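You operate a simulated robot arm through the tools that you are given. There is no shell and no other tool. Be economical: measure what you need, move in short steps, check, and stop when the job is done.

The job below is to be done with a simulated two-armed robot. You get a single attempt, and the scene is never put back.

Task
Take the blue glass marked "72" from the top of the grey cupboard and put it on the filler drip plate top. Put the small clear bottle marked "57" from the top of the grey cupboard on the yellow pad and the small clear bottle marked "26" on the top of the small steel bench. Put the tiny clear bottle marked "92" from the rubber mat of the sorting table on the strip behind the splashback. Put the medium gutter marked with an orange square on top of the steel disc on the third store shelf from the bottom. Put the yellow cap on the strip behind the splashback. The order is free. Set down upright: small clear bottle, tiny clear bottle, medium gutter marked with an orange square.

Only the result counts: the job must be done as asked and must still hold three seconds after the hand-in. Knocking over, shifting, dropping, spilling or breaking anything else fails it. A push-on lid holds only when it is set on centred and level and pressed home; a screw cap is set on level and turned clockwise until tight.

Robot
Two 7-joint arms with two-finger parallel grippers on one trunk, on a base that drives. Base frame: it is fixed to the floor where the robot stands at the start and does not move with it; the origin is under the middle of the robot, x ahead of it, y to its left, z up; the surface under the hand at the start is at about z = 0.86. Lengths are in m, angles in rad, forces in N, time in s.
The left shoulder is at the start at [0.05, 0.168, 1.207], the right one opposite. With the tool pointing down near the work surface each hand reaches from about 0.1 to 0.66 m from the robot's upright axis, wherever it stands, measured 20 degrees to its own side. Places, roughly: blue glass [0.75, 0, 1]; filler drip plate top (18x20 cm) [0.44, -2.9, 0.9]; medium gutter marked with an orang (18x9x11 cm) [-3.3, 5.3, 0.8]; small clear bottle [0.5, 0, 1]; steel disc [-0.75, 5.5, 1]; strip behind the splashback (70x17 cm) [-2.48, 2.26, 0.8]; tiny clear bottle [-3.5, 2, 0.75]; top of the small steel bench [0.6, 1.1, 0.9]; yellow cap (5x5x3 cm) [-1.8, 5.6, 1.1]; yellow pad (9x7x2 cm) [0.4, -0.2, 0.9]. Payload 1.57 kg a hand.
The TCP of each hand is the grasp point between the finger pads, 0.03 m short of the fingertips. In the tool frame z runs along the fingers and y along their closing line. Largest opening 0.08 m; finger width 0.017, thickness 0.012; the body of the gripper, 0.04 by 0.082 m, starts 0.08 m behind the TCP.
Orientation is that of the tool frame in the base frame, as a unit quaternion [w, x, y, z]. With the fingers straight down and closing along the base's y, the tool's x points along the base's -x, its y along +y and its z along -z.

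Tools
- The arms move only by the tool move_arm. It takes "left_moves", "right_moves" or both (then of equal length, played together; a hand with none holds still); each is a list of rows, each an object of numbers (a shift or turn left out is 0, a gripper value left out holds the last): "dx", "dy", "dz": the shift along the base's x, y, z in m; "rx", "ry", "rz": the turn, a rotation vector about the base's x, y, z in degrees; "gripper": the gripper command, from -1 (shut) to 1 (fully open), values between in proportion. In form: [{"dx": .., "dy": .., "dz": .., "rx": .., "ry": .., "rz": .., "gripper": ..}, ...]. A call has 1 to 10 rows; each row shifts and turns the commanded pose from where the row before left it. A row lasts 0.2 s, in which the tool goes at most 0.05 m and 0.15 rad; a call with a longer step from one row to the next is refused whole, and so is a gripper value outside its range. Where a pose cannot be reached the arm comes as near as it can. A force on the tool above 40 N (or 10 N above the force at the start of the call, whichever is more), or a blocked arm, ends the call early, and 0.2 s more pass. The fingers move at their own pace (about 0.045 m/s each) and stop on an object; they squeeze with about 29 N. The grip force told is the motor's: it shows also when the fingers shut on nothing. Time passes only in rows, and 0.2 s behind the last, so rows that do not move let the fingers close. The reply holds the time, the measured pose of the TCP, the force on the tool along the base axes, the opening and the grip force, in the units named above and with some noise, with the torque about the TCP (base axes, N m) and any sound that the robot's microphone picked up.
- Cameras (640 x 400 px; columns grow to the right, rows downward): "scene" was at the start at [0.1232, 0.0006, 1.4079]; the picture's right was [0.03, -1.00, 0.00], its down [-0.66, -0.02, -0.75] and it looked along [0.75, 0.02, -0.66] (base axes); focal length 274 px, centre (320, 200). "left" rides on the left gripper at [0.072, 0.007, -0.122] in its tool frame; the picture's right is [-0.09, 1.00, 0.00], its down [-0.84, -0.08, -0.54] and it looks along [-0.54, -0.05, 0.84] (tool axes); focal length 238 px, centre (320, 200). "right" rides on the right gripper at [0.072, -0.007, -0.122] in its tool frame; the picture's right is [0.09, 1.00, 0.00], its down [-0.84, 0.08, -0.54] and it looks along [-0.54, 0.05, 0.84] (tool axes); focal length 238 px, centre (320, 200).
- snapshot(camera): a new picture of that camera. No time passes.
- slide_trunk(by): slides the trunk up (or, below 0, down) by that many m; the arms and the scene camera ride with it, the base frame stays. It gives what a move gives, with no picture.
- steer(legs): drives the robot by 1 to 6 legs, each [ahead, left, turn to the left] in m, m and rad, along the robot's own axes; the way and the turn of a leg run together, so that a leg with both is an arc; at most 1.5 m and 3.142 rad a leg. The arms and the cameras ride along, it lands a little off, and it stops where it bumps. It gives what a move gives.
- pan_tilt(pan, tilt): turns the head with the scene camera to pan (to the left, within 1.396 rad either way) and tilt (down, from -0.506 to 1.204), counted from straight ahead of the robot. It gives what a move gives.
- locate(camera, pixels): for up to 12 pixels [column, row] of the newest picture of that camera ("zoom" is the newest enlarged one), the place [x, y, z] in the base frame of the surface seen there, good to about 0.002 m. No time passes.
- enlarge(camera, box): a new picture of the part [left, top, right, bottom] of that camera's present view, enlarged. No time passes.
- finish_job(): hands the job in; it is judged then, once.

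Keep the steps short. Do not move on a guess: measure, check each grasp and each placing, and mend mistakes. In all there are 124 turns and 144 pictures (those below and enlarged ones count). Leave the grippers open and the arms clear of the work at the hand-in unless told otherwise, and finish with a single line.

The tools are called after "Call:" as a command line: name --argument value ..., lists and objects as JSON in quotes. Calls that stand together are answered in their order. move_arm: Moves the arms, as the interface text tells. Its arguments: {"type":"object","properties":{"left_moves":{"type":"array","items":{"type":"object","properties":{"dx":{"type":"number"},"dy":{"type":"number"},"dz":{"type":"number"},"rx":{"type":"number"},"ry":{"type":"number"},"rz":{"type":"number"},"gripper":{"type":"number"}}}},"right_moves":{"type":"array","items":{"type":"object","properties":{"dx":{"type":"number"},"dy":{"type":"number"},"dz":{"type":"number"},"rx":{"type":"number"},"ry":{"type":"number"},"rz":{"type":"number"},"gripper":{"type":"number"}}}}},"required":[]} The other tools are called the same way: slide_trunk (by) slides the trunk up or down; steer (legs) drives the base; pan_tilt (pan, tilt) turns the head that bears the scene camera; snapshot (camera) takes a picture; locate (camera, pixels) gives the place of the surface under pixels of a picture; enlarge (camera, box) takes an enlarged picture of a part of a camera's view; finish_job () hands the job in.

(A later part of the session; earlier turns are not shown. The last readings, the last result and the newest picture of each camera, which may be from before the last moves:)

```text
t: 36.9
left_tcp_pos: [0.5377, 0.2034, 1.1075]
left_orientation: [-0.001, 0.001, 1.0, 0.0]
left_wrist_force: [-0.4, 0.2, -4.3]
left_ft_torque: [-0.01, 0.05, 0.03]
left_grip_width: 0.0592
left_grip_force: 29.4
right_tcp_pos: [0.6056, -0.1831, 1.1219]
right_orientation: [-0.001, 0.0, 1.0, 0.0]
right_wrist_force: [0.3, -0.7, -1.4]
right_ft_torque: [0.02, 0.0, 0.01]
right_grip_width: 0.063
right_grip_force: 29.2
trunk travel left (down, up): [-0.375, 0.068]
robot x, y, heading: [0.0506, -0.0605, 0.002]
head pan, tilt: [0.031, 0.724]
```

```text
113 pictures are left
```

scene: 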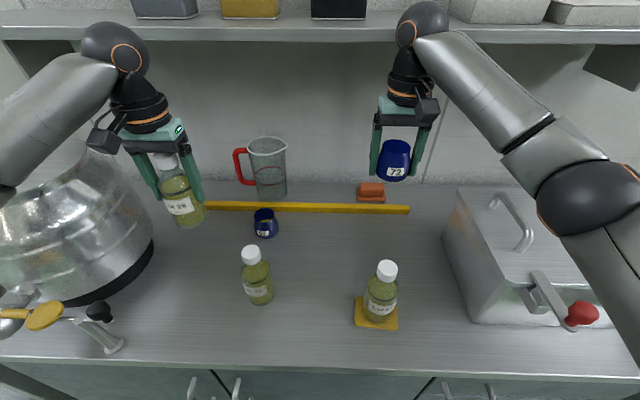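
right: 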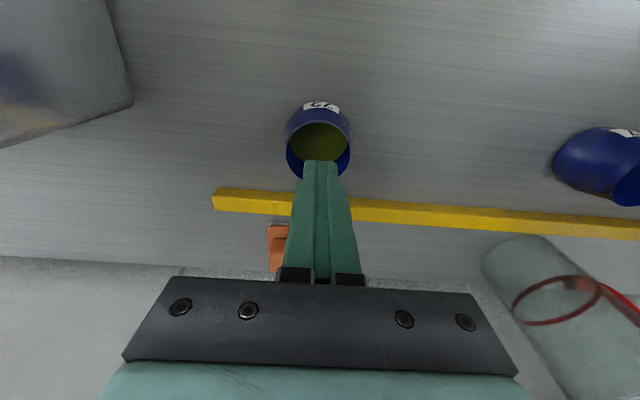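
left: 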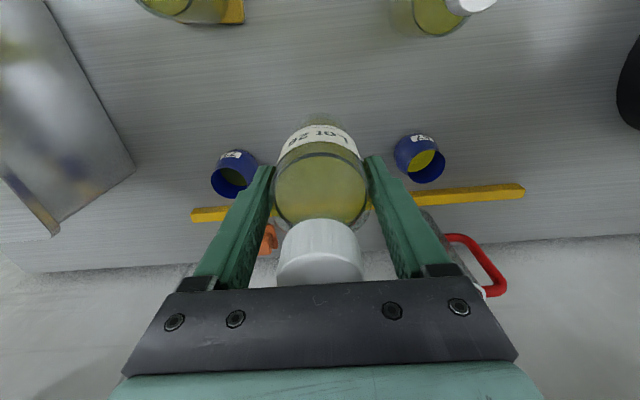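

Glass held. Before driving, I'll look to the left for the bench and to the right for the filler.

Call:
pan_tilt --pan 1.1 --tilt 0.6

Call:
snapshot --camera "scene"

Call:
locate --camera "scene" --pixels '[[320, 100], [320, 150], [320, 200], [320, 250], [320, 300], [250, 200], [400, 200], [200, 250], [420, 130], [100, 250], [200, 350], [100, 150]]'

Call:
pan_tilt --pan -1.2 --tilt 0.5

Call:
snapshot --camera "scene"

Call:
locate --camera "scene" --pixels '[[320, 100], [320, 150], [320, 200], [320, 250], [320, 300], [250, 200], [400, 200], [200, 250], [420, 130], [500, 250], [440, 350], [540, 150]]'

```text
t: 38.2
left_tcp_pos: [0.5365, 0.2026, 1.108]
left_orientation: [-0.001, 0.001, 1.0, 0.0]
left_wrist_force: [0.1, -0.2, -3.9]
left_ft_torque: [0.02, -0.01, -0.03]
left_grip_width: 0.0591
left_grip_force: 29.1
right_tcp_pos: [0.6082, -0.1825, 1.1215]
right_orientation: [-0.002, 0.0, 1.0, 0.0]
right_wrist_force: [-0.5, -0.1, -0.8]
right_ft_torque: [0.03, -0.01, 0.01]
right_grip_width: 0.0629
right_grip_force: 29.1
trunk travel left (down, up): [-0.375, 0.068]
robot x, y, heading: [0.0457, -0.0596, 0.001]
head pan, tilt: [1.1, 0.6]
```

```text
112 pictures are left
```

scene: 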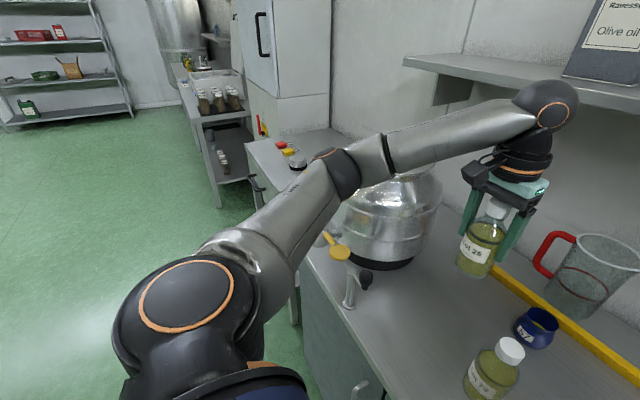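

```text
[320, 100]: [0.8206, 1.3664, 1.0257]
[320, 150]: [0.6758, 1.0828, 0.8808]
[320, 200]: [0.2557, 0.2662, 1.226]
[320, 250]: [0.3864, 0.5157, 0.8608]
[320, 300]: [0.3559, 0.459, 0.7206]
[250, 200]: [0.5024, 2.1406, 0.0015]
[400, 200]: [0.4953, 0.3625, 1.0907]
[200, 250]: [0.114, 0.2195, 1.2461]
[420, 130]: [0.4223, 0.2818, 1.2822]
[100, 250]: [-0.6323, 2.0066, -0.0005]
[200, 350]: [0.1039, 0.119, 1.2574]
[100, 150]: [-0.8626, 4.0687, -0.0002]
```

```text
t: 40.4
left_tcp_pos: [0.5377, 0.2026, 1.1088]
left_orientation: [-0.001, 0.0, 1.0, 0.0]
left_wrist_force: [0.6, 0.4, -3.8]
left_ft_torque: [0.0, 0.02, 0.05]
left_grip_width: 0.0592
left_grip_force: 29.3
right_tcp_pos: [0.6053, -0.1822, 1.1211]
right_orientation: [-0.002, 0.002, 1.0, 0.0]
right_wrist_force: [0.1, 0.0, 0.3]
right_ft_torque: [0.02, -0.01, 0.0]
right_grip_width: 0.063
right_grip_force: 28.6
trunk travel left (down, up): [-0.375, 0.068]
robot x, y, heading: [0.0497, -0.0587, 0.004]
head pan, tilt: [-1.201, 0.499]
```

```text
111 pictures are left
```

scene: 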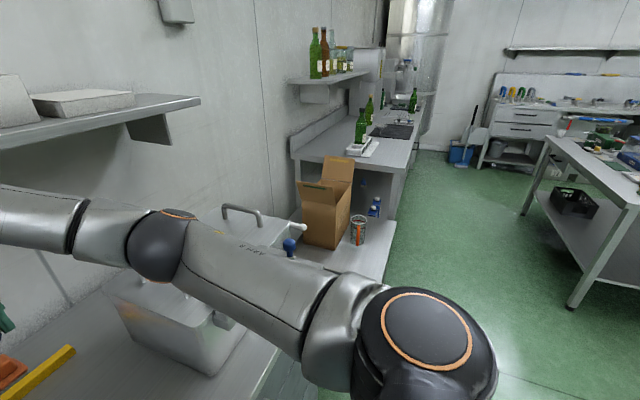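

```text
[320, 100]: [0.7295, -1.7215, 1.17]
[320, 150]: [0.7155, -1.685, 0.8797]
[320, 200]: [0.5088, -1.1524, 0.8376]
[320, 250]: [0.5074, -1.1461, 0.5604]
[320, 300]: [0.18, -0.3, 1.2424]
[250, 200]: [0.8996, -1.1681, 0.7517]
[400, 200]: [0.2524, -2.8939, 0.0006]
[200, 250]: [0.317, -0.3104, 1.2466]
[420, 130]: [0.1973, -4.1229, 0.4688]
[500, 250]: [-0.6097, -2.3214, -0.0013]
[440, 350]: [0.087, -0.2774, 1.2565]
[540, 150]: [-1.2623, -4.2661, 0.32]
```

The floor is free. I'll back off 0.4 m, strafe left about 1.15 m to the bench, then look.

Call:
steer --legs '[[-0.4, 0, 0], [0, 1.1, 0]]'

Call:
pan_tilt --pan 0.0 --tilt 0.65

Call:
snapshot --camera "scene"

```text
t: 52.4
left_tcp_pos: [0.1339, 1.3028, 1.1085]
left_orientation: [-0.001, 0.001, 1.0, 0.0]
left_wrist_force: [-0.1, -0.3, -3.2]
left_ft_torque: [0.04, 0.03, -0.03]
left_grip_width: 0.0591
left_grip_force: 29.1
right_tcp_pos: [0.2024, 0.9176, 1.121]
right_orientation: [-0.002, 0.001, 1.0, 0.001]
right_wrist_force: [0.4, 0.7, -0.7]
right_ft_torque: [-0.01, -0.01, 0.01]
right_grip_width: 0.063
right_grip_force: 29.0
trunk travel left (down, up): [-0.375, 0.068]
robot x, y, heading: [-0.3534, 1.0425, 0.003]
head pan, tilt: [-1.201, 0.499]
```

```text
t: 53.8
left_tcp_pos: [0.1343, 1.3022, 1.1073]
left_orientation: [-0.001, 0.0, 1.0, -0.001]
left_wrist_force: [0.1, -0.1, -3.4]
left_ft_torque: [-0.02, 0.02, -0.03]
left_grip_width: 0.0591
left_grip_force: 28.9
right_tcp_pos: [0.2036, 0.9176, 1.1218]
right_orientation: [-0.002, 0.001, 1.0, 0.001]
right_wrist_force: [0.6, 0.0, -0.5]
right_ft_torque: [-0.02, 0.02, 0.03]
right_grip_width: 0.0632
right_grip_force: 29.2
trunk travel left (down, up): [-0.375, 0.068]
robot x, y, heading: [-0.3512, 1.0388, -0.0]
head pan, tilt: [0.0, 0.649]
```

```text
110 pictures are left
```

scene: 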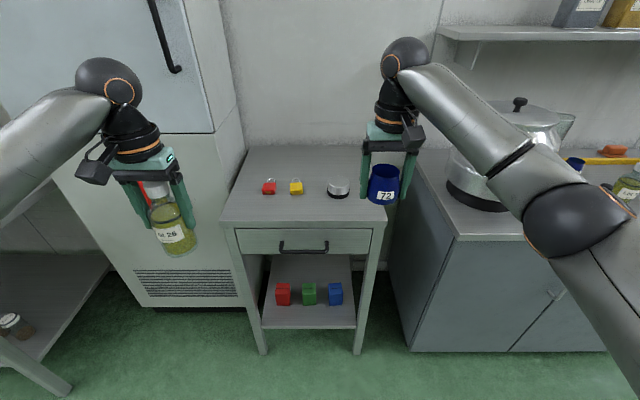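

Call:
locate --camera "scene" --pixels '[[225, 218], [381, 218], [300, 210], [300, 160], [247, 150], [360, 150], [268, 187], [296, 187], [338, 190], [305, 205], [180, 80], [415, 160]]'

```text
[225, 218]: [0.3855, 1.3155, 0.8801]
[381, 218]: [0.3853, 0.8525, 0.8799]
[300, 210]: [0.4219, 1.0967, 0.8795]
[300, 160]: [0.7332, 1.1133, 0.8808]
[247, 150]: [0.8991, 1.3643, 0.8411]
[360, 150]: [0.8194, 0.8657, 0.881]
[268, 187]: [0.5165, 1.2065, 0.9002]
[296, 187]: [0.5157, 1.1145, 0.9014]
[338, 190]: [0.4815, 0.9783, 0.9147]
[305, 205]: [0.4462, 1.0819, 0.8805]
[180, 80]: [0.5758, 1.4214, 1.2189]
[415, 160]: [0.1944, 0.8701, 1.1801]
```

The bench top is at z=0.88, with padlocks and a tin on it. Free spot is (0.44, 1.10) near the front. I'll drive 0.27 forward.

Call:
steer --legs '[[0.27, 0, 0]]'

Call:
move_arm --left_moves '[{"dx": 0.01, "dy": -0.045}, {"dx": 0.01, "dy": -0.045}, {"dx": 0.01, "dy": -0.045}, {"dx": 0.005, "dy": -0.04}, {"dy": -0.015}, {}]'

Call:
snapshot --camera "left"

Call:
snapshot --camera "scene"

```text
t: 55.7
left_tcp_pos: [0.4017, 1.3018, 1.1077]
left_orientation: [-0.001, 0.002, 1.0, 0.0]
left_wrist_force: [0.2, -0.3, -4.6]
left_ft_torque: [-0.01, 0.03, 0.03]
left_grip_width: 0.0591
left_grip_force: 29.1
right_tcp_pos: [0.4696, 0.9161, 1.1221]
right_orientation: [-0.002, 0.002, 1.0, 0.0]
right_wrist_force: [0.3, 0.1, -0.5]
right_ft_torque: [0.02, 0.03, -0.02]
right_grip_width: 0.0626
right_grip_force: 28.4
trunk travel left (down, up): [-0.375, 0.068]
robot x, y, heading: [-0.0895, 1.0368, -0.006]
head pan, tilt: [0.0, 0.649]
```

```text
t: 57.1
left_tcp_pos: [0.4345, 1.1109, 1.1075]
left_orientation: [-0.001, 0.0, 1.0, -0.001]
left_wrist_force: [1.3, 0.3, -4.1]
left_ft_torque: [0.0, 0.03, -0.02]
left_grip_width: 0.0593
left_grip_force: 29.4
right_tcp_pos: [0.4691, 0.9166, 1.1219]
right_orientation: [-0.002, 0.002, 1.0, 0.0]
right_wrist_force: [0.4, -0.3, -0.8]
right_ft_torque: [-0.02, 0.01, -0.01]
right_grip_width: 0.063
right_grip_force: 28.9
trunk travel left (down, up): [-0.375, 0.068]
robot x, y, heading: [-0.0927, 1.0389, -0.0]
head pan, tilt: [0.0, 0.649]
```

```text
109 pictures are left
```

left: 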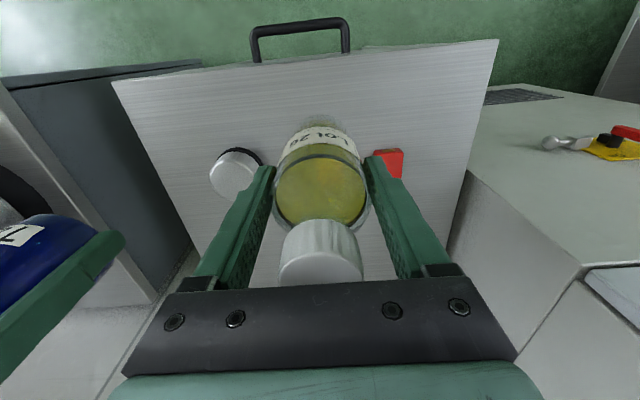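

```text
108 pictures are left
```

scene: 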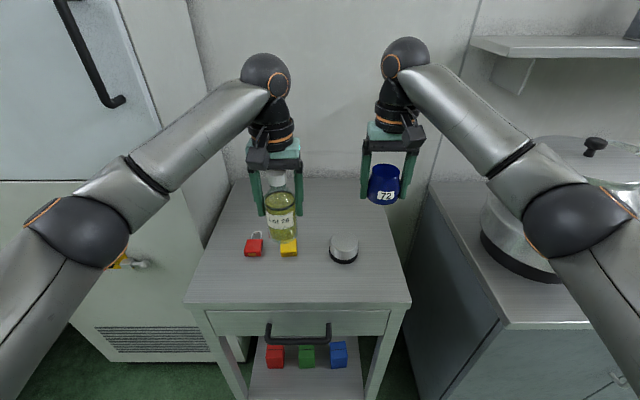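

Clear below at (0.4345, 1.111). Lowering.

Call:
move_arm --left_moves '[{"dz": -0.045}, {"dz": -0.045}, {"dz": -0.035}, {"dz": -0.012}, {"dz": -0.004}, {}]'

Call:
snapshot --camera "left"

Call:
move_arm --left_moves '[{"dz": -0.002}, {}]'

```text
t: 58.5
left_tcp_pos: [0.4358, 1.1122, 0.9674]
left_orientation: [-0.001, 0.001, 1.0, 0.0]
left_wrist_force: [0.2, 0.1, -3.6]
left_ft_torque: [0.01, 0.03, -0.01]
left_grip_width: 0.0592
left_grip_force: 28.8
right_tcp_pos: [0.4691, 0.9171, 1.1227]
right_orientation: [-0.002, 0.001, 1.0, 0.0]
right_wrist_force: [0.0, -0.2, 0.1]
right_ft_torque: [0.01, 0.01, -0.03]
right_grip_width: 0.0632
right_grip_force: 29.0
trunk travel left (down, up): [-0.375, 0.068]
robot x, y, heading: [-0.0885, 1.0407, -0.009]
head pan, tilt: [0.0, 0.649]
```

```text
107 pictures are left
```

left: 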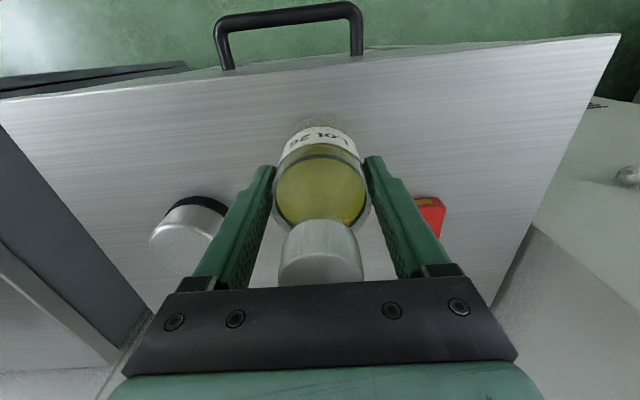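

```text
t: 59.1
left_tcp_pos: [0.4355, 1.1121, 0.9657]
left_orientation: [-0.001, 0.001, 1.0, 0.0]
left_wrist_force: [-0.1, 1.1, -3.1]
left_ft_torque: [0.0, 0.03, 0.0]
left_grip_width: 0.0593
left_grip_force: 29.3
right_tcp_pos: [0.4693, 0.9172, 1.1209]
right_orientation: [-0.002, 0.002, 1.0, 0.001]
right_wrist_force: [-0.7, 0.1, -0.8]
right_ft_torque: [0.03, 0.0, 0.01]
right_grip_width: 0.0629
right_grip_force: 28.4
trunk travel left (down, up): [-0.375, 0.068]
robot x, y, heading: [-0.0852, 1.0413, -0.003]
head pan, tilt: [0.0, 0.649]
```

Call:
move_arm --left_moves '[{"dz": -0.0015}, {"dz": -0.001}, {}]'

```text
t: 59.9
left_tcp_pos: [0.4362, 1.1114, 0.9655]
left_orientation: [0.002, 0.001, 1.0, 0.001]
left_wrist_force: [2.4, 2.9, 12.8]
left_ft_torque: [0.34, 0.1, -0.08]
left_grip_width: 0.0592
left_grip_force: 29.0
right_tcp_pos: [0.4675, 0.9166, 1.1219]
right_orientation: [-0.001, 0.002, 1.0, 0.0]
right_wrist_force: [1.4, 0.7, -1.3]
right_ft_torque: [0.01, 0.01, -0.02]
right_grip_width: 0.0631
right_grip_force: 29.1
trunk travel left (down, up): [-0.375, 0.068]
robot x, y, heading: [-0.088, 1.0412, -0.001]
head pan, tilt: [0.0, 0.649]
```

Contact. Release and lift.

Call:
move_arm --left_moves '[{"dz": 0.0015, "gripper": 0.2}, {"gripper": 1}, {}, {"dz": 0.04}, {"dz": 0.045}, {"dz": 0.045}, {"dz": 0.01}, {"dx": -0.03, "dy": 0.03}, {"dx": -0.03, "dy": 0.03}, {"dx": -0.03, "dy": 0.03}]'

Call:
snapshot --camera "scene"

```text
t: 62.1
left_tcp_pos: [0.3459, 1.205, 1.1029]
left_orientation: [-0.001, 0.002, 1.0, 0.001]
left_wrist_force: [-0.5, -0.2, 0.2]
left_ft_torque: [-0.01, -0.03, 0.01]
left_grip_width: 0.08
left_grip_force: 0.1
right_tcp_pos: [0.4675, 0.917, 1.1214]
right_orientation: [-0.002, 0.002, 1.0, 0.0]
right_wrist_force: [0.4, 0.3, -1.3]
right_ft_torque: [0.01, 0.0, 0.03]
right_grip_width: 0.0631
right_grip_force: 29.1
trunk travel left (down, up): [-0.375, 0.068]
robot x, y, heading: [-0.0901, 1.041, 0.003]
head pan, tilt: [0.0, 0.649]
```

```text
106 pictures are left
```

scene: 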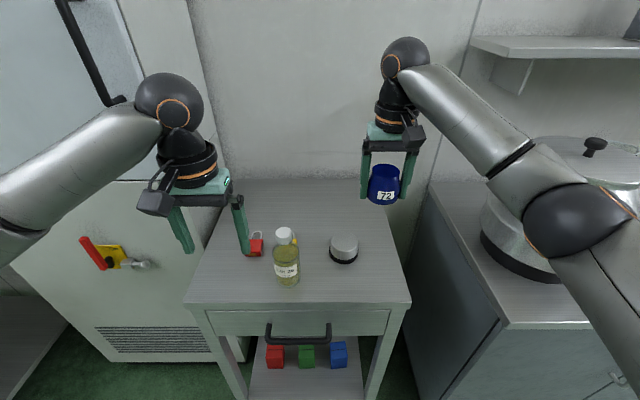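

Bottle 26 stands on the bench. Now back off and strafe right to the filler, stopping before it to look.

Call:
steer --legs '[[-0.36, 0, 0], [0, -1.5, 0], [0, -1.5, 0], [0, -0.5, 0]]'

Call:
pan_tilt --pan -0.3 --tilt 0.5

Call:
snapshot --camera "scene"

```text
t: 95.0
left_tcp_pos: [0.0461, -2.3153, 1.1033]
left_orientation: [0.0, -0.015, 1.0, 0.001]
left_wrist_force: [-0.2, -0.5, -0.1]
left_ft_torque: [-0.01, 0.01, 0.03]
left_grip_width: 0.0803
left_grip_force: 0.0
right_tcp_pos: [0.1767, -2.5985, 1.1224]
right_orientation: [0.0, -0.014, 1.0, 0.0]
right_wrist_force: [-0.1, -0.1, -0.8]
right_ft_torque: [0.02, 0.02, 0.0]
right_grip_width: 0.0629
right_grip_force: 28.9
trunk travel left (down, up): [-0.375, 0.068]
robot x, y, heading: [-0.3824, -2.4925, 0.029]
head pan, tilt: [0.0, 0.649]
```

```text
t: 95.8
left_tcp_pos: [0.0475, -2.3139, 1.1035]
left_orientation: [-0.001, -0.015, 1.0, -0.001]
left_wrist_force: [-0.4, -0.1, -0.2]
left_ft_torque: [0.0, 0.0, -0.03]
left_grip_width: 0.0799
left_grip_force: 0.0
right_tcp_pos: [0.1778, -2.5969, 1.1222]
right_orientation: [-0.001, -0.014, 1.0, 0.001]
right_wrist_force: [-0.3, 2.3, -0.9]
right_ft_torque: [0.02, 0.02, 0.01]
right_grip_width: 0.0629
right_grip_force: 29.3
trunk travel left (down, up): [-0.375, 0.068]
robot x, y, heading: [-0.3889, -2.4901, 0.029]
head pan, tilt: [-0.3, 0.499]
```

```text
105 pictures are left
```

scene: 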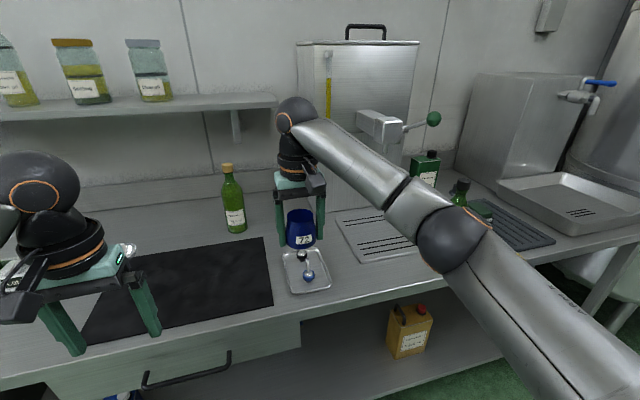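

Call:
locate --camera "scene" --pixels '[[340, 213], [385, 210], [360, 262], [417, 255], [375, 235], [400, 125], [375, 115], [435, 118], [320, 280], [425, 165], [455, 190], [398, 145]]'

Call:
enlarge --camera "scene" --box '[280, 80, 480, 300]'

```text
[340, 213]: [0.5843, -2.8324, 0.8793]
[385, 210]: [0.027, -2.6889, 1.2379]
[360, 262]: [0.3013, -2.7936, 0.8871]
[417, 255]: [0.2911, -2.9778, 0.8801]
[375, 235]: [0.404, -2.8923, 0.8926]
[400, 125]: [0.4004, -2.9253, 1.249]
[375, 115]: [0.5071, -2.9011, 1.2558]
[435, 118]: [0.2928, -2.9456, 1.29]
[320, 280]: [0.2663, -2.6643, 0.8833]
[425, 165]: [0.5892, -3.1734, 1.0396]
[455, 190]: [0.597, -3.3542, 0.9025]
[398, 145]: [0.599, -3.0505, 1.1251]
```

```text
1.82 times, centred on (380, 190) of scene
```

zoom: 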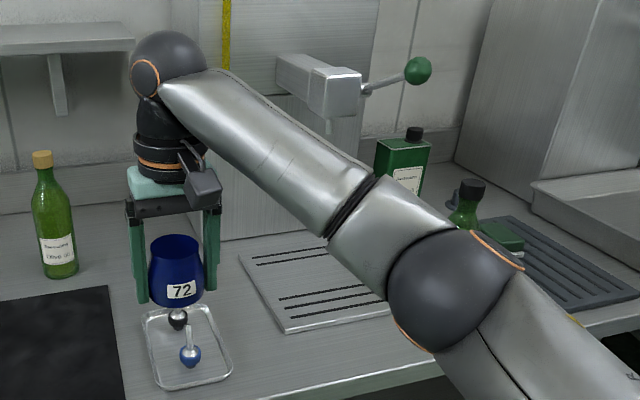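

Call:
locate --camera "zoom" --pixels '[[240, 256], [320, 238], [285, 330], [390, 308], [330, 70], [335, 115], [280, 60], [300, 100], [372, 90], [418, 70], [328, 130], [300, 280]]'

```text
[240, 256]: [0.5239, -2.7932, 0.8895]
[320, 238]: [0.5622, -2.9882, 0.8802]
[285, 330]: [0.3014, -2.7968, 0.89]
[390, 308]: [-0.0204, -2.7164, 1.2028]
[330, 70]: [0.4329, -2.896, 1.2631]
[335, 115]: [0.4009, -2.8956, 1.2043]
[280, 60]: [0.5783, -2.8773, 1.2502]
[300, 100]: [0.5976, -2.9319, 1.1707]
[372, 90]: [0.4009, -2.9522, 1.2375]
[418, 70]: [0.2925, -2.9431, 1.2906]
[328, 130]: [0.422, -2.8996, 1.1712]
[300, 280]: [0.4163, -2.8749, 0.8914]
```

Call:
locate --camera "zoom" --pixels '[[170, 40], [145, 80], [160, 120], [200, 190], [165, 175], [160, 210], [250, 130], [370, 195], [135, 270], [190, 50], [168, 155], [235, 170]]'

```text
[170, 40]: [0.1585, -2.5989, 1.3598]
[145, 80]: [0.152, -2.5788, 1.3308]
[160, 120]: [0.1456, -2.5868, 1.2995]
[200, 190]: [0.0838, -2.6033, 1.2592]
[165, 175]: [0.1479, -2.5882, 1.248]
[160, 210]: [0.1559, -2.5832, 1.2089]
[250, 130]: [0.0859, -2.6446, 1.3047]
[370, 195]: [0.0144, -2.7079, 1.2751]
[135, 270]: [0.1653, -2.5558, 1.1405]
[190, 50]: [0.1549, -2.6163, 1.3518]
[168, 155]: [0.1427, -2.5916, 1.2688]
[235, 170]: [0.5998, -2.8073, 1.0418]
```

The drip plate spans about x 0.31–0.52, y −2.79…−2.99, top z 0.891. The valve and lever hang above its middle from z≈1.17. I'll use the front-left part, (0.355, −2.835). First I'll move the base a bit forward and right.

Call:
move_arm --right_moves '[{"dx": -0.03}, {"dx": -0.03}, {}]'

Call:
steer --legs '[[0.0, 0, -0.029], [0.18, -0.08, 0]]'

Call:
pan_tilt --pan -0.45 --tilt 0.6

Call:
snapshot --camera "scene"

Call:
snapshot --camera "right"

```text
t: 96.6
left_tcp_pos: [0.0469, -2.3141, 1.1032]
left_orientation: [-0.001, -0.016, 1.0, 0.0]
left_wrist_force: [0.2, -1.3, 0.0]
left_ft_torque: [-0.01, 0.02, 0.01]
left_grip_width: 0.0799
left_grip_force: 0.1
right_tcp_pos: [0.1156, -2.5974, 1.122]
right_orientation: [-0.002, -0.014, 1.0, 0.0]
right_wrist_force: [0.9, -0.3, -1.0]
right_ft_torque: [0.01, 0.0, 0.03]
right_grip_width: 0.0628
right_grip_force: 29.1
trunk travel left (down, up): [-0.375, 0.068]
robot x, y, heading: [-0.3858, -2.4918, 0.03]
head pan, tilt: [-0.3, 0.499]
```

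```text
t: 98.5
left_tcp_pos: [0.2335, -2.4072, 1.1025]
left_orientation: [-0.001, 0.0, 1.0, 0.0]
left_wrist_force: [0.0, -0.2, -0.6]
left_ft_torque: [-0.02, 0.01, 0.0]
left_grip_width: 0.08
left_grip_force: 0.1
right_tcp_pos: [0.2948, -2.6944, 1.1207]
right_orientation: [-0.002, -0.001, 1.0, 0.0]
right_wrist_force: [-0.2, 0.2, -1.5]
right_ft_torque: [-0.02, 0.02, 0.02]
right_grip_width: 0.0629
right_grip_force: 29.3
trunk travel left (down, up): [-0.375, 0.068]
robot x, y, heading: [-0.2059, -2.5763, 0.003]
head pan, tilt: [-0.3, 0.499]
```

```text
t: 99.2
left_tcp_pos: [0.231, -2.4067, 1.1027]
left_orientation: [0.0, 0.0, 1.0, 0.0]
left_wrist_force: [-0.1, -0.6, 0.0]
left_ft_torque: [-0.02, 0.01, -0.02]
left_grip_width: 0.08
left_grip_force: 0.1
right_tcp_pos: [0.2932, -2.6928, 1.1208]
right_orientation: [-0.001, -0.001, 1.0, 0.0]
right_wrist_force: [0.5, 0.4, -0.4]
right_ft_torque: [0.0, 0.02, -0.02]
right_grip_width: 0.063
right_grip_force: 29.1
trunk travel left (down, up): [-0.375, 0.068]
robot x, y, heading: [-0.205, -2.5714, -0.002]
head pan, tilt: [-0.45, 0.6]
```

```text
103 pictures are left
```

scene: 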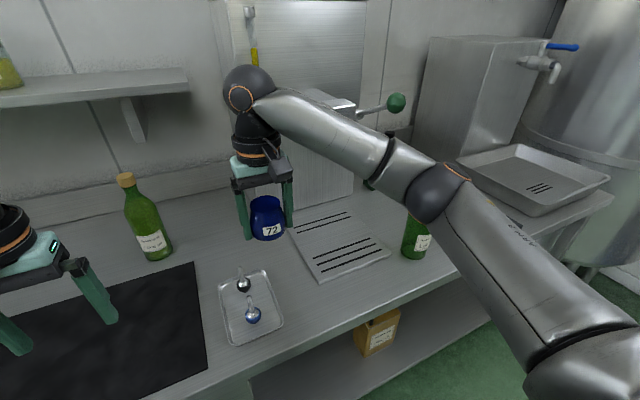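

```text
102 pictures are left
```

right: 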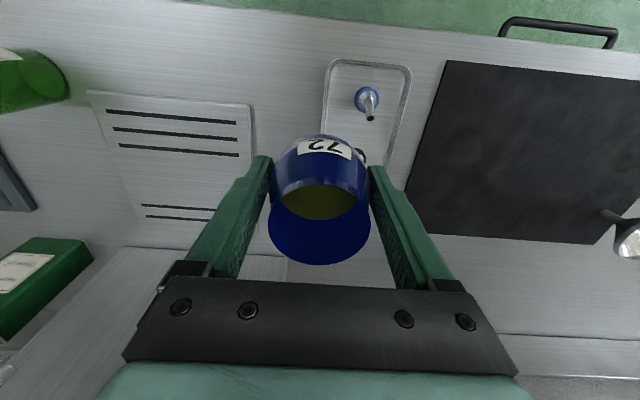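

Call:
locate --camera "scene" --pixels '[[318, 280], [388, 253], [297, 228], [397, 103], [372, 113], [415, 225], [440, 180], [330, 250], [342, 102], [385, 150], [400, 170], [418, 258]]'

Call:
locate --camera "right" --pixels '[[88, 93], [250, 104], [240, 130], [200, 100], [130, 230], [180, 180], [253, 150]]'

```text
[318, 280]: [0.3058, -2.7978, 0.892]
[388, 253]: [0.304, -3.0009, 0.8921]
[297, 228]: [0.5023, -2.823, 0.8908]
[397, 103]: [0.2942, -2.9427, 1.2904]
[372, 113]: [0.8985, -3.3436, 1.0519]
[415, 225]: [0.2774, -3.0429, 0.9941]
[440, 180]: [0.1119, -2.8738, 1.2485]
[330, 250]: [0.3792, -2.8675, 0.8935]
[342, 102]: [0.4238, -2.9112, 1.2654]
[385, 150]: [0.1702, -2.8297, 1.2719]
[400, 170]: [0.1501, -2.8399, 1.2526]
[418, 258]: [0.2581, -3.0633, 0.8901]
```

```text
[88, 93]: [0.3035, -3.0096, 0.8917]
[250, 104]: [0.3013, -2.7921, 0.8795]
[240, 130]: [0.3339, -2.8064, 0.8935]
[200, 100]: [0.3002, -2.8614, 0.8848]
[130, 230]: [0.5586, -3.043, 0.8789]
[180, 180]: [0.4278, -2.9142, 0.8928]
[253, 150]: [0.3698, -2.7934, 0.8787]
```

The plate corners are clear. I'll move to (0.355, −2.78) high, then lower to TCP 0.965 and look.

Call:
move_arm --right_moves '[{"dx": 0.02, "dy": -0.029}, {"dx": 0.02, "dy": -0.029}, {"dx": 0.02, "dy": -0.029}, {"dz": -0.03}, {"dz": -0.03}, {"dz": -0.03}, {"dz": -0.03}, {"dz": -0.03}, {}]'

Call:
snapshot --camera "scene"

Call:
snapshot --camera "right"

```text
t: 101.2
left_tcp_pos: [0.2316, -2.407, 1.1019]
left_orientation: [0.0, 0.0, 1.0, 0.0]
left_wrist_force: [-0.2, 0.4, 0.3]
left_ft_torque: [-0.05, -0.02, -0.01]
left_grip_width: 0.0801
left_grip_force: 0.0
right_tcp_pos: [0.3539, -2.7788, 0.9711]
right_orientation: [0.0, 0.001, 1.0, 0.0]
right_wrist_force: [0.5, 0.3, -0.1]
right_ft_torque: [0.02, 0.05, 0.0]
right_grip_width: 0.0629
right_grip_force: 28.9
trunk travel left (down, up): [-0.375, 0.068]
robot x, y, heading: [-0.2009, -2.576, 0.001]
head pan, tilt: [-0.45, 0.6]
```

```text
101 pictures are left
```

scene: 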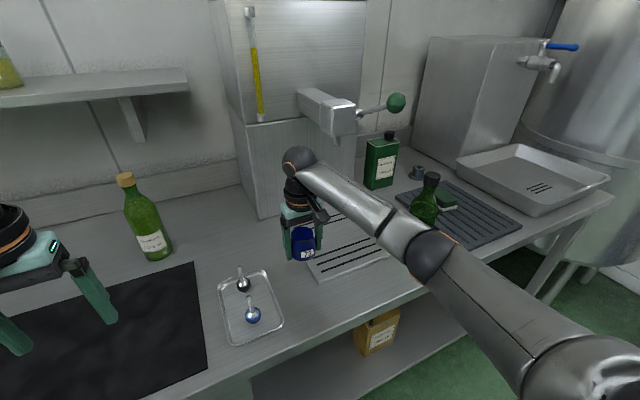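

```text
100 pictures are left
```

right: 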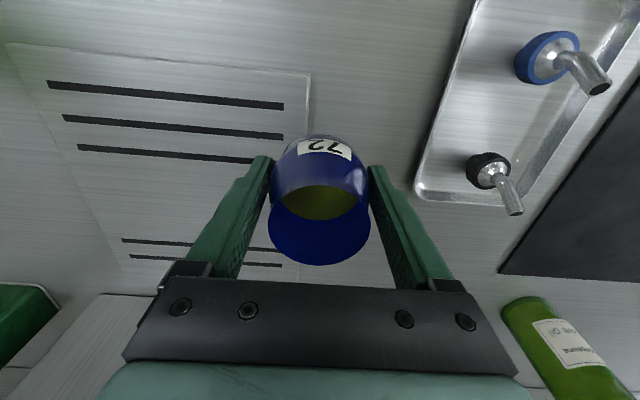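

Call:
locate --camera "scene" --pixels '[[432, 176], [425, 208], [432, 255], [440, 240], [425, 240], [400, 225], [410, 265], [350, 190], [460, 245], [455, 225], [416, 215], [430, 275]]'

Call:
enlarge --camera "scene" --box '[270, 120, 500, 300]'

```text
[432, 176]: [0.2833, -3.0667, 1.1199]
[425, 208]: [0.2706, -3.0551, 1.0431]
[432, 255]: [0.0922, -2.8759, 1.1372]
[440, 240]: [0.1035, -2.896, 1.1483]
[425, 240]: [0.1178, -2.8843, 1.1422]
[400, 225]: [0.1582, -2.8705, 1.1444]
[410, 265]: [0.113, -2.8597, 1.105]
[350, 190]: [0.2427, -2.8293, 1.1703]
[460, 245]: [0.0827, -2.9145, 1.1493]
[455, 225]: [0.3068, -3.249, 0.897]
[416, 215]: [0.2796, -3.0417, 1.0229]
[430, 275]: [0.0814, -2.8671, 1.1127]
```

```text
2.22 times, centred on (385, 210) of scene
```

zoom: 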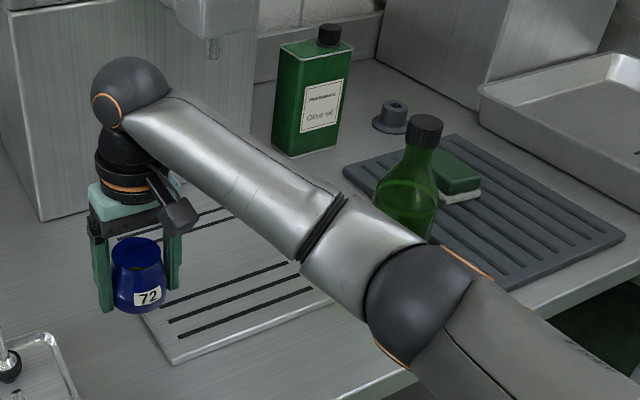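

The elbow stays clear of the green bottle, which is at x≈0.28. I'll lower to TCP 0.937, then slide in to (0.36, −2.845).

Call:
move_arm --right_moves '[{"dz": -0.02}, {"dz": -0.014}, {"dy": -0.02, "dx": 0.003}, {"dy": -0.02, "dx": 0.003}, {"dy": -0.026}, {}]'

Call:
enlarge --camera "scene" --box '[270, 80, 500, 300]'

Call:
snapshot --camera "right"

```text
t: 102.7
left_tcp_pos: [0.232, -2.4072, 1.1032]
left_orientation: [0.0, 0.0, 1.0, 0.0]
left_wrist_force: [0.6, -0.4, 0.3]
left_ft_torque: [0.01, 0.0, -0.01]
left_grip_width: 0.0801
left_grip_force: 0.1
right_tcp_pos: [0.3595, -2.8452, 0.9361]
right_orientation: [-0.001, 0.0, 1.0, -0.001]
right_wrist_force: [0.0, 0.5, -0.5]
right_ft_torque: [0.0, -0.03, 0.0]
right_grip_width: 0.0627
right_grip_force: 29.0
trunk travel left (down, up): [-0.375, 0.068]
robot x, y, heading: [-0.2047, -2.5724, -0.006]
head pan, tilt: [-0.45, 0.6]
```

```text
1.82 times, centred on (385, 190) of scene
```

zoom: 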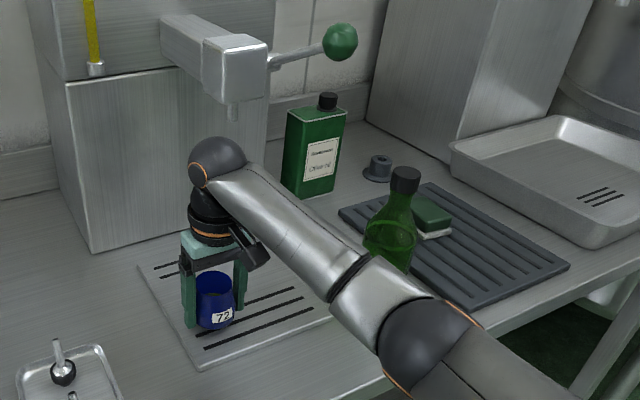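

```text
97 pictures are left
```

right: 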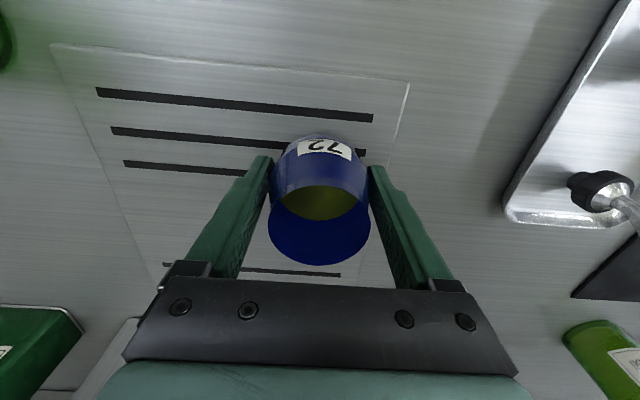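

Shift 8 mm more onto the plate, then lower to contact.

Call:
move_arm --right_moves '[{"dy": -0.008}, {"dz": -0.005}, {"dz": -0.002}, {"dz": -0.0015}, {}]'

Call:
move_arm --right_moves '[{"dz": -0.0015}, {}]'

```text
t: 103.8
left_tcp_pos: [0.2321, -2.4071, 1.1039]
left_orientation: [0.001, 0.0, 1.0, 0.0]
left_wrist_force: [0.9, 0.0, 0.0]
left_ft_torque: [-0.01, 0.05, -0.02]
left_grip_width: 0.0799
left_grip_force: 0.0
right_tcp_pos: [0.3588, -2.8546, 0.9289]
right_orientation: [-0.001, 0.001, 1.0, 0.0]
right_wrist_force: [-0.6, 0.0, 0.2]
right_ft_torque: [0.01, 0.0, 0.02]
right_grip_width: 0.0635
right_grip_force: 29.1
trunk travel left (down, up): [-0.375, 0.068]
robot x, y, heading: [-0.204, -2.5759, -0.003]
head pan, tilt: [-0.45, 0.6]
```

```text
t: 104.5
left_tcp_pos: [0.232, -2.4079, 1.1028]
left_orientation: [0.0, 0.001, 1.0, 0.001]
left_wrist_force: [-0.9, -0.8, -0.1]
left_ft_torque: [0.0, -0.01, 0.0]
left_grip_width: 0.0799
left_grip_force: 0.0
right_tcp_pos: [0.3601, -2.8538, 0.9263]
right_orientation: [-0.001, 0.001, 1.0, 0.001]
right_wrist_force: [0.2, 0.4, -0.5]
right_ft_torque: [0.0, 0.0, 0.0]
right_grip_width: 0.0631
right_grip_force: 29.0
trunk travel left (down, up): [-0.375, 0.068]
robot x, y, heading: [-0.2015, -2.571, -0.004]
head pan, tilt: [-0.45, 0.6]
```

Call:
move_arm --right_moves '[{"dz": -0.0015}, {}]'

Call:
move_arm --right_moves '[{"dz": -0.001}, {}]'

```text
t: 105.0
left_tcp_pos: [0.2325, -2.4064, 1.1024]
left_orientation: [0.001, 0.0, 1.0, -0.001]
left_wrist_force: [0.6, 0.1, 1.0]
left_ft_torque: [0.0, 0.02, 0.02]
left_grip_width: 0.0799
left_grip_force: 0.1
right_tcp_pos: [0.3602, -2.8531, 0.9244]
right_orientation: [-0.001, 0.001, 1.0, 0.0]
right_wrist_force: [-0.5, 0.5, -0.8]
right_ft_torque: [-0.03, -0.02, 0.02]
right_grip_width: 0.0629
right_grip_force: 28.7
trunk travel left (down, up): [-0.375, 0.068]
robot x, y, heading: [-0.2031, -2.5766, 0.007]
head pan, tilt: [-0.45, 0.6]
```

```text
t: 105.7
left_tcp_pos: [0.2319, -2.4076, 1.1024]
left_orientation: [0.001, 0.0, 1.0, 0.0]
left_wrist_force: [0.4, 0.2, 1.1]
left_ft_torque: [0.02, 0.03, 0.02]
left_grip_width: 0.0799
left_grip_force: 0.0
right_tcp_pos: [0.3596, -2.8543, 0.9253]
right_orientation: [-0.001, 0.0, 1.0, 0.0]
right_wrist_force: [-0.7, -0.1, -0.5]
right_ft_torque: [0.02, -0.01, -0.01]
right_grip_width: 0.0632
right_grip_force: 28.8
trunk travel left (down, up): [-0.375, 0.068]
robot x, y, heading: [-0.2065, -2.5718, 0.002]
head pan, tilt: [-0.45, 0.6]
```

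Call:
move_arm --right_moves '[{"dz": -0.001}, {}]'

Call:
enlarge --camera "scene" --box '[280, 170, 400, 280]'

```text
t: 106.2
left_tcp_pos: [0.2325, -2.4062, 1.1025]
left_orientation: [-0.001, 0.0, 1.0, 0.0]
left_wrist_force: [0.6, -0.5, 0.1]
left_ft_torque: [-0.03, -0.04, 0.01]
left_grip_width: 0.0798
left_grip_force: 0.0
right_tcp_pos: [0.3603, -2.8548, 0.9243]
right_orientation: [-0.001, 0.001, 1.0, 0.0]
right_wrist_force: [-0.1, 0.5, 0.8]
right_ft_torque: [-0.01, 0.02, 0.0]
right_grip_width: 0.0631
right_grip_force: 29.1
trunk travel left (down, up): [-0.375, 0.068]
robot x, y, heading: [-0.2007, -2.5742, 0.001]
head pan, tilt: [-0.45, 0.6]
```

```text
3.64 times, centred on (340, 225) of scene
```

zoom: 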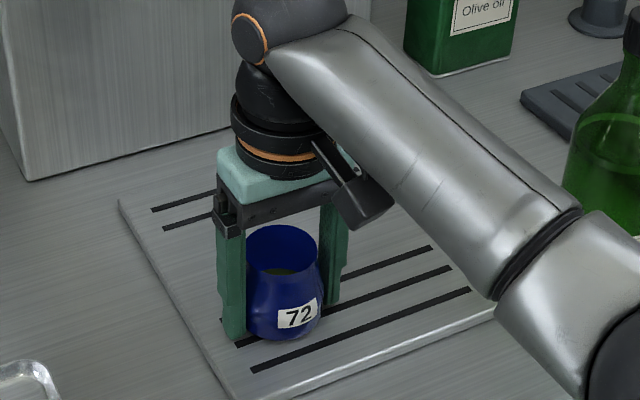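

Call:
move_arm --right_moves '[{"dz": -0.001}, {}]'

```text
t: 106.8
left_tcp_pos: [0.2328, -2.4073, 1.1022]
left_orientation: [0.0, 0.0, 1.0, -0.001]
left_wrist_force: [0.0, 0.8, 0.4]
left_ft_torque: [0.0, 0.01, 0.03]
left_grip_width: 0.08
left_grip_force: 0.0
right_tcp_pos: [0.3593, -2.8536, 0.9227]
right_orientation: [0.0, 0.001, 1.0, 0.0]
right_wrist_force: [0.3, 0.1, 5.9]
right_ft_torque: [0.03, 0.13, 0.0]
right_grip_width: 0.0628
right_grip_force: 28.8
trunk travel left (down, up): [-0.375, 0.068]
robot x, y, heading: [-0.2051, -2.5736, -0.0]
head pan, tilt: [-0.45, 0.6]
```

Contact (5.9 N). I'll open, then lift; the wrist ball stays in front of the valve.

Call:
move_arm --right_moves '[{"gripper": 0.75}, {"gripper": 1}, {}]'

Call:
enlarge --camera "scene" --box '[280, 170, 400, 280]'

```text
t: 107.7
left_tcp_pos: [0.2338, -2.4068, 1.1036]
left_orientation: [-0.001, 0.0, 1.0, 0.0]
left_wrist_force: [0.5, -0.5, -1.0]
left_ft_torque: [-0.03, 0.0, 0.0]
left_grip_width: 0.08
left_grip_force: 0.0
right_tcp_pos: [0.3599, -2.8531, 0.9223]
right_orientation: [-0.001, 0.0, 1.0, 0.0]
right_wrist_force: [-0.8, -0.1, -0.4]
right_ft_torque: [0.01, 0.04, 0.0]
right_grip_width: 0.0798
right_grip_force: 0.1
trunk travel left (down, up): [-0.375, 0.068]
robot x, y, heading: [-0.2046, -2.5717, 0.0]
head pan, tilt: [-0.45, 0.6]
```

```text
3.64 times, centred on (340, 225) of scene
```

zoom: 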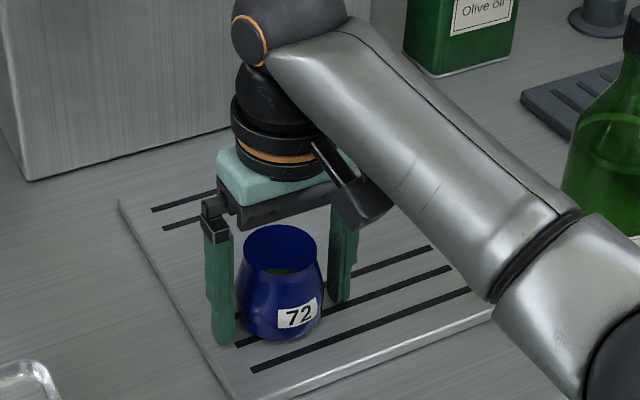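

The glass stands on the plate. I'll lift 3 cm, draw the hand back, then raise.

Call:
move_arm --right_moves '[{"dz": 0.015}, {"dz": 0.015}, {"dx": -0.04}, {"dx": -0.04}, {"dx": -0.04}, {"dz": 0.04, "dx": -0.03}, {"dz": 0.04, "dx": -0.02}, {"dz": 0.04, "dy": 0.03}, {"dz": 0.03, "dy": 0.03}, {}]'

Call:
snapshot --camera "scene"

```text
t: 109.8
left_tcp_pos: [0.2319, -2.4085, 1.1019]
left_orientation: [0.0, 0.0, 1.0, 0.0]
left_wrist_force: [0.0, 0.8, 0.1]
left_ft_torque: [-0.02, 0.01, 0.01]
left_grip_width: 0.0798
left_grip_force: 0.0
right_tcp_pos: [0.1912, -2.7963, 1.1017]
right_orientation: [-0.002, 0.001, 1.0, 0.0]
right_wrist_force: [0.2, -0.5, 0.2]
right_ft_torque: [0.03, 0.0, 0.02]
right_grip_width: 0.08
right_grip_force: 0.1
trunk travel left (down, up): [-0.375, 0.068]
robot x, y, heading: [-0.2021, -2.5721, -0.002]
head pan, tilt: [-0.45, 0.6]
```

```text
94 pictures are left
```

scene: 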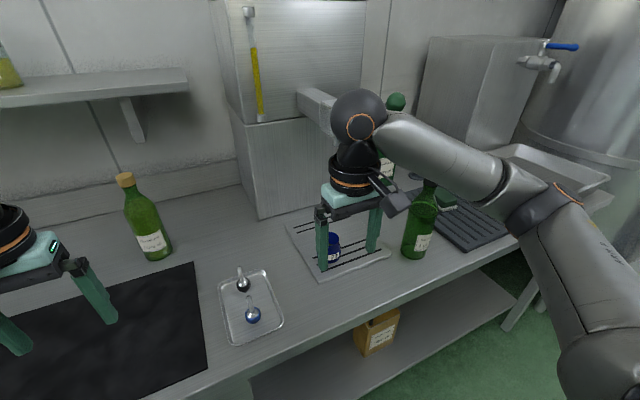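

Glass 72 placed. I'll back off and strafe left to open floor, then look toward the rest of the room.

Call:
steer --legs '[[-0.35, 0, 0], [0, 1.5, 0], [0, 1.5, 0]]'

Call:
pan_tilt --pan 1.39 --tilt 0.3

Call:
snapshot --camera "scene"

```text
t: 137.8
left_tcp_pos: [-0.1003, 0.5698, 1.1028]
left_orientation: [0.0, 0.004, 1.0, 0.0]
left_wrist_force: [0.9, -0.3, 0.0]
left_ft_torque: [0.04, 0.0, -0.02]
left_grip_width: 0.0799
left_grip_force: 0.0
right_tcp_pos: [-0.1461, 0.1844, 1.1016]
right_orientation: [-0.001, 0.004, 1.0, 0.0]
right_wrist_force: [0.3, -0.9, 1.3]
right_ft_torque: [0.01, 0.03, -0.01]
right_grip_width: 0.08
right_grip_force: 0.1
trunk travel left (down, up): [-0.375, 0.068]
robot x, y, heading: [-0.5431, 0.407, -0.005]
head pan, tilt: [-0.45, 0.6]
```

```text
t: 139.6
left_tcp_pos: [-0.1013, 0.5708, 1.103]
left_orientation: [0.0, 0.004, 1.0, 0.0]
left_wrist_force: [0.0, 0.2, -0.7]
left_ft_torque: [-0.02, -0.01, -0.04]
left_grip_width: 0.0802
left_grip_force: 0.0
right_tcp_pos: [-0.1458, 0.1833, 1.1024]
right_orientation: [0.0, 0.004, 1.0, 0.001]
right_wrist_force: [-0.3, -0.1, 0.3]
right_ft_torque: [0.03, 0.02, -0.04]
right_grip_width: 0.0798
right_grip_force: 0.1
trunk travel left (down, up): [-0.375, 0.068]
robot x, y, heading: [-0.5375, 0.4048, -0.013]
head pan, tilt: [1.389, 0.3]
```

```text
93 pictures are left
```

scene: 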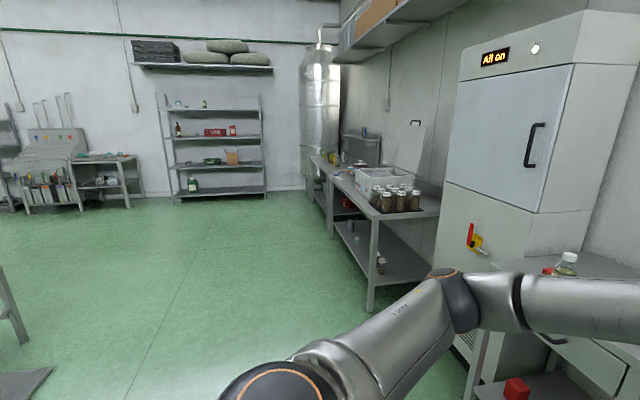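

Open floor ahead. I'll turn left 90° and look around from there.

Call:
steer --legs '[[0, 0, 1.58]]'

Call:
pan_tilt --pan 0.0 --tilt 0.2

Call:
snapshot --camera "scene"

Call:
pan_tilt --pan 0.95 --tilt 0.35

Call:
snapshot --camera "scene"

Call:
locate --camera "scene" --pixels '[[100, 100], [200, 100], [320, 100], [440, 100], [560, 100], [100, 200], [200, 200], [320, 200], [440, 200], [560, 200], [320, 300], [500, 300]]'

```text
t: 143.9
left_tcp_pos: [-0.7204, 0.8382, 1.1021]
left_orientation: [0.0, 0.72, -0.694, 0.0]
left_wrist_force: [-0.4, -0.7, -0.1]
left_ft_torque: [0.01, 0.0, -0.01]
left_grip_width: 0.0797
left_grip_force: 0.0
right_tcp_pos: [-0.3314, 0.8094, 1.1031]
right_orientation: [0.0, 0.72, -0.694, 0.001]
right_wrist_force: [0.7, -0.1, 0.2]
right_ft_torque: [0.03, 0.02, 0.0]
right_grip_width: 0.0801
right_grip_force: 0.1
trunk travel left (down, up): [-0.375, 0.068]
robot x, y, heading: [-0.5404, 0.4074, 1.609]
head pan, tilt: [1.389, 0.3]
```

```text
t: 145.4
left_tcp_pos: [-0.7214, 0.8372, 1.1019]
left_orientation: [0.0, 0.72, -0.694, -0.001]
left_wrist_force: [-1.1, -0.4, 0.0]
left_ft_torque: [-0.02, 0.0, 0.03]
left_grip_width: 0.0798
left_grip_force: 0.3
right_tcp_pos: [-0.3304, 0.81, 1.1036]
right_orientation: [0.001, 0.72, -0.694, 0.002]
right_wrist_force: [0.2, 0.9, -0.3]
right_ft_torque: [-0.01, 0.02, -0.01]
right_grip_width: 0.0801
right_grip_force: 0.0
trunk travel left (down, up): [-0.375, 0.068]
robot x, y, heading: [-0.5404, 0.4099, 1.608]
head pan, tilt: [0.0, 0.201]
```

```text
92 pictures are left
```

scene: 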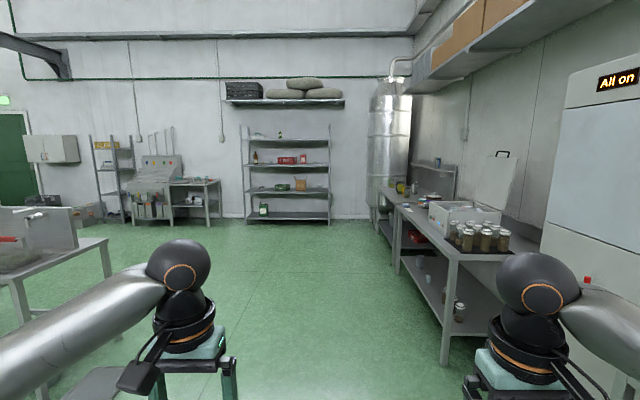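

```text
t: 146.7
left_tcp_pos: [-0.7195, 0.8368, 1.1019]
left_orientation: [-0.001, 0.72, -0.694, 0.0]
left_wrist_force: [-1.0, -0.6, 0.5]
left_ft_torque: [0.02, -0.01, 0.04]
left_grip_width: 0.0797
left_grip_force: 0.0
right_tcp_pos: [-0.3309, 0.811, 1.1039]
right_orientation: [0.001, 0.72, -0.694, 0.0]
right_wrist_force: [0.0, -0.2, 0.2]
right_ft_torque: [0.04, 0.06, 0.01]
right_grip_width: 0.08
right_grip_force: 0.1
trunk travel left (down, up): [-0.375, 0.068]
robot x, y, heading: [-0.5382, 0.4074, 1.605]
head pan, tilt: [0.949, 0.351]
```

```text
91 pictures are left
```

scene: 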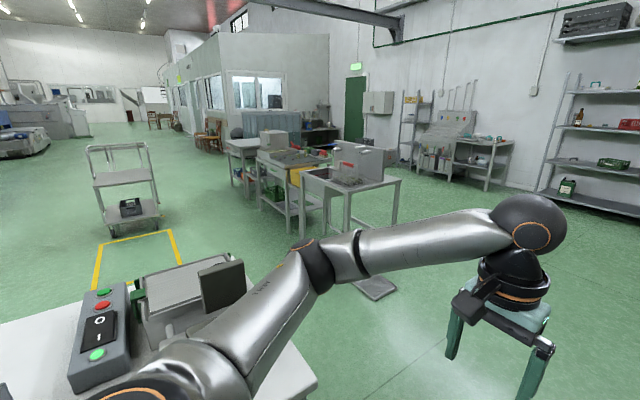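

```text
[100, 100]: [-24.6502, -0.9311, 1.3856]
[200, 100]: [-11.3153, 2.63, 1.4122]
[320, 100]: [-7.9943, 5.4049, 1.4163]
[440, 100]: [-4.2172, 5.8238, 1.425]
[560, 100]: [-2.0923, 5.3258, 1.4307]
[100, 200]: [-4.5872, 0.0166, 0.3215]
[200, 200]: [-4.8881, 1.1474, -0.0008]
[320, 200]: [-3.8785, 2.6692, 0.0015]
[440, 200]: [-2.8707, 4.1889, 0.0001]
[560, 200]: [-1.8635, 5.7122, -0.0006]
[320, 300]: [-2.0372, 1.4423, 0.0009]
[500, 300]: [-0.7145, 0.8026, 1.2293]
```

I'll drive toward the store shelf to see the disc, cap and gutter.

Call:
steer --legs '[[1.5, 0.35, -0.035], [1.2, 0, 0]]'

Call:
pan_tilt --pan 0.0 --tilt 0.2

Call:
snapshot --camera "scene"

Call:
enlarge --camera "scene" --box '[120, 60, 440, 260]'

```text
refused: leg 1 is longer than a leg can be; nothing moved
```

```text
t: 147.9
left_tcp_pos: [-0.7204, 0.8384, 1.1018]
left_orientation: [0.001, 0.72, -0.694, 0.001]
left_wrist_force: [0.2, 0.6, 0.2]
left_ft_torque: [-0.01, 0.01, -0.02]
left_grip_width: 0.0799
left_grip_force: 0.1
right_tcp_pos: [-0.3307, 0.8102, 1.1024]
right_orientation: [0.0, 0.72, -0.694, 0.0]
right_wrist_force: [0.3, 0.2, 0.1]
right_ft_torque: [0.0, -0.01, -0.01]
right_grip_width: 0.0799
right_grip_force: 0.0
trunk travel left (down, up): [-0.375, 0.068]
robot x, y, heading: [-0.5354, 0.4072, 1.609]
head pan, tilt: [0.0, 0.201]
```

```text
90 pictures are left
```

scene: 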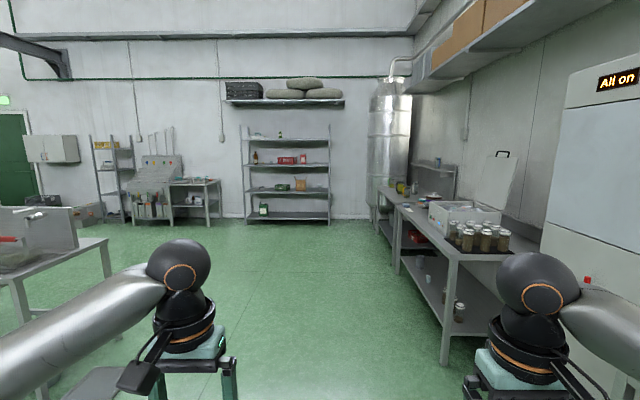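

```text
2.00 times, centred on (280, 160) of scene
```

zoom: 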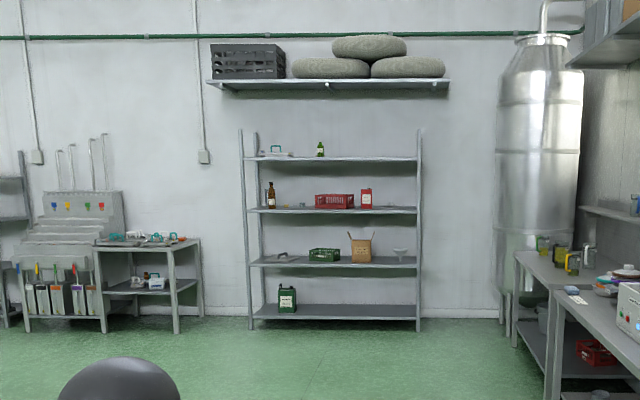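

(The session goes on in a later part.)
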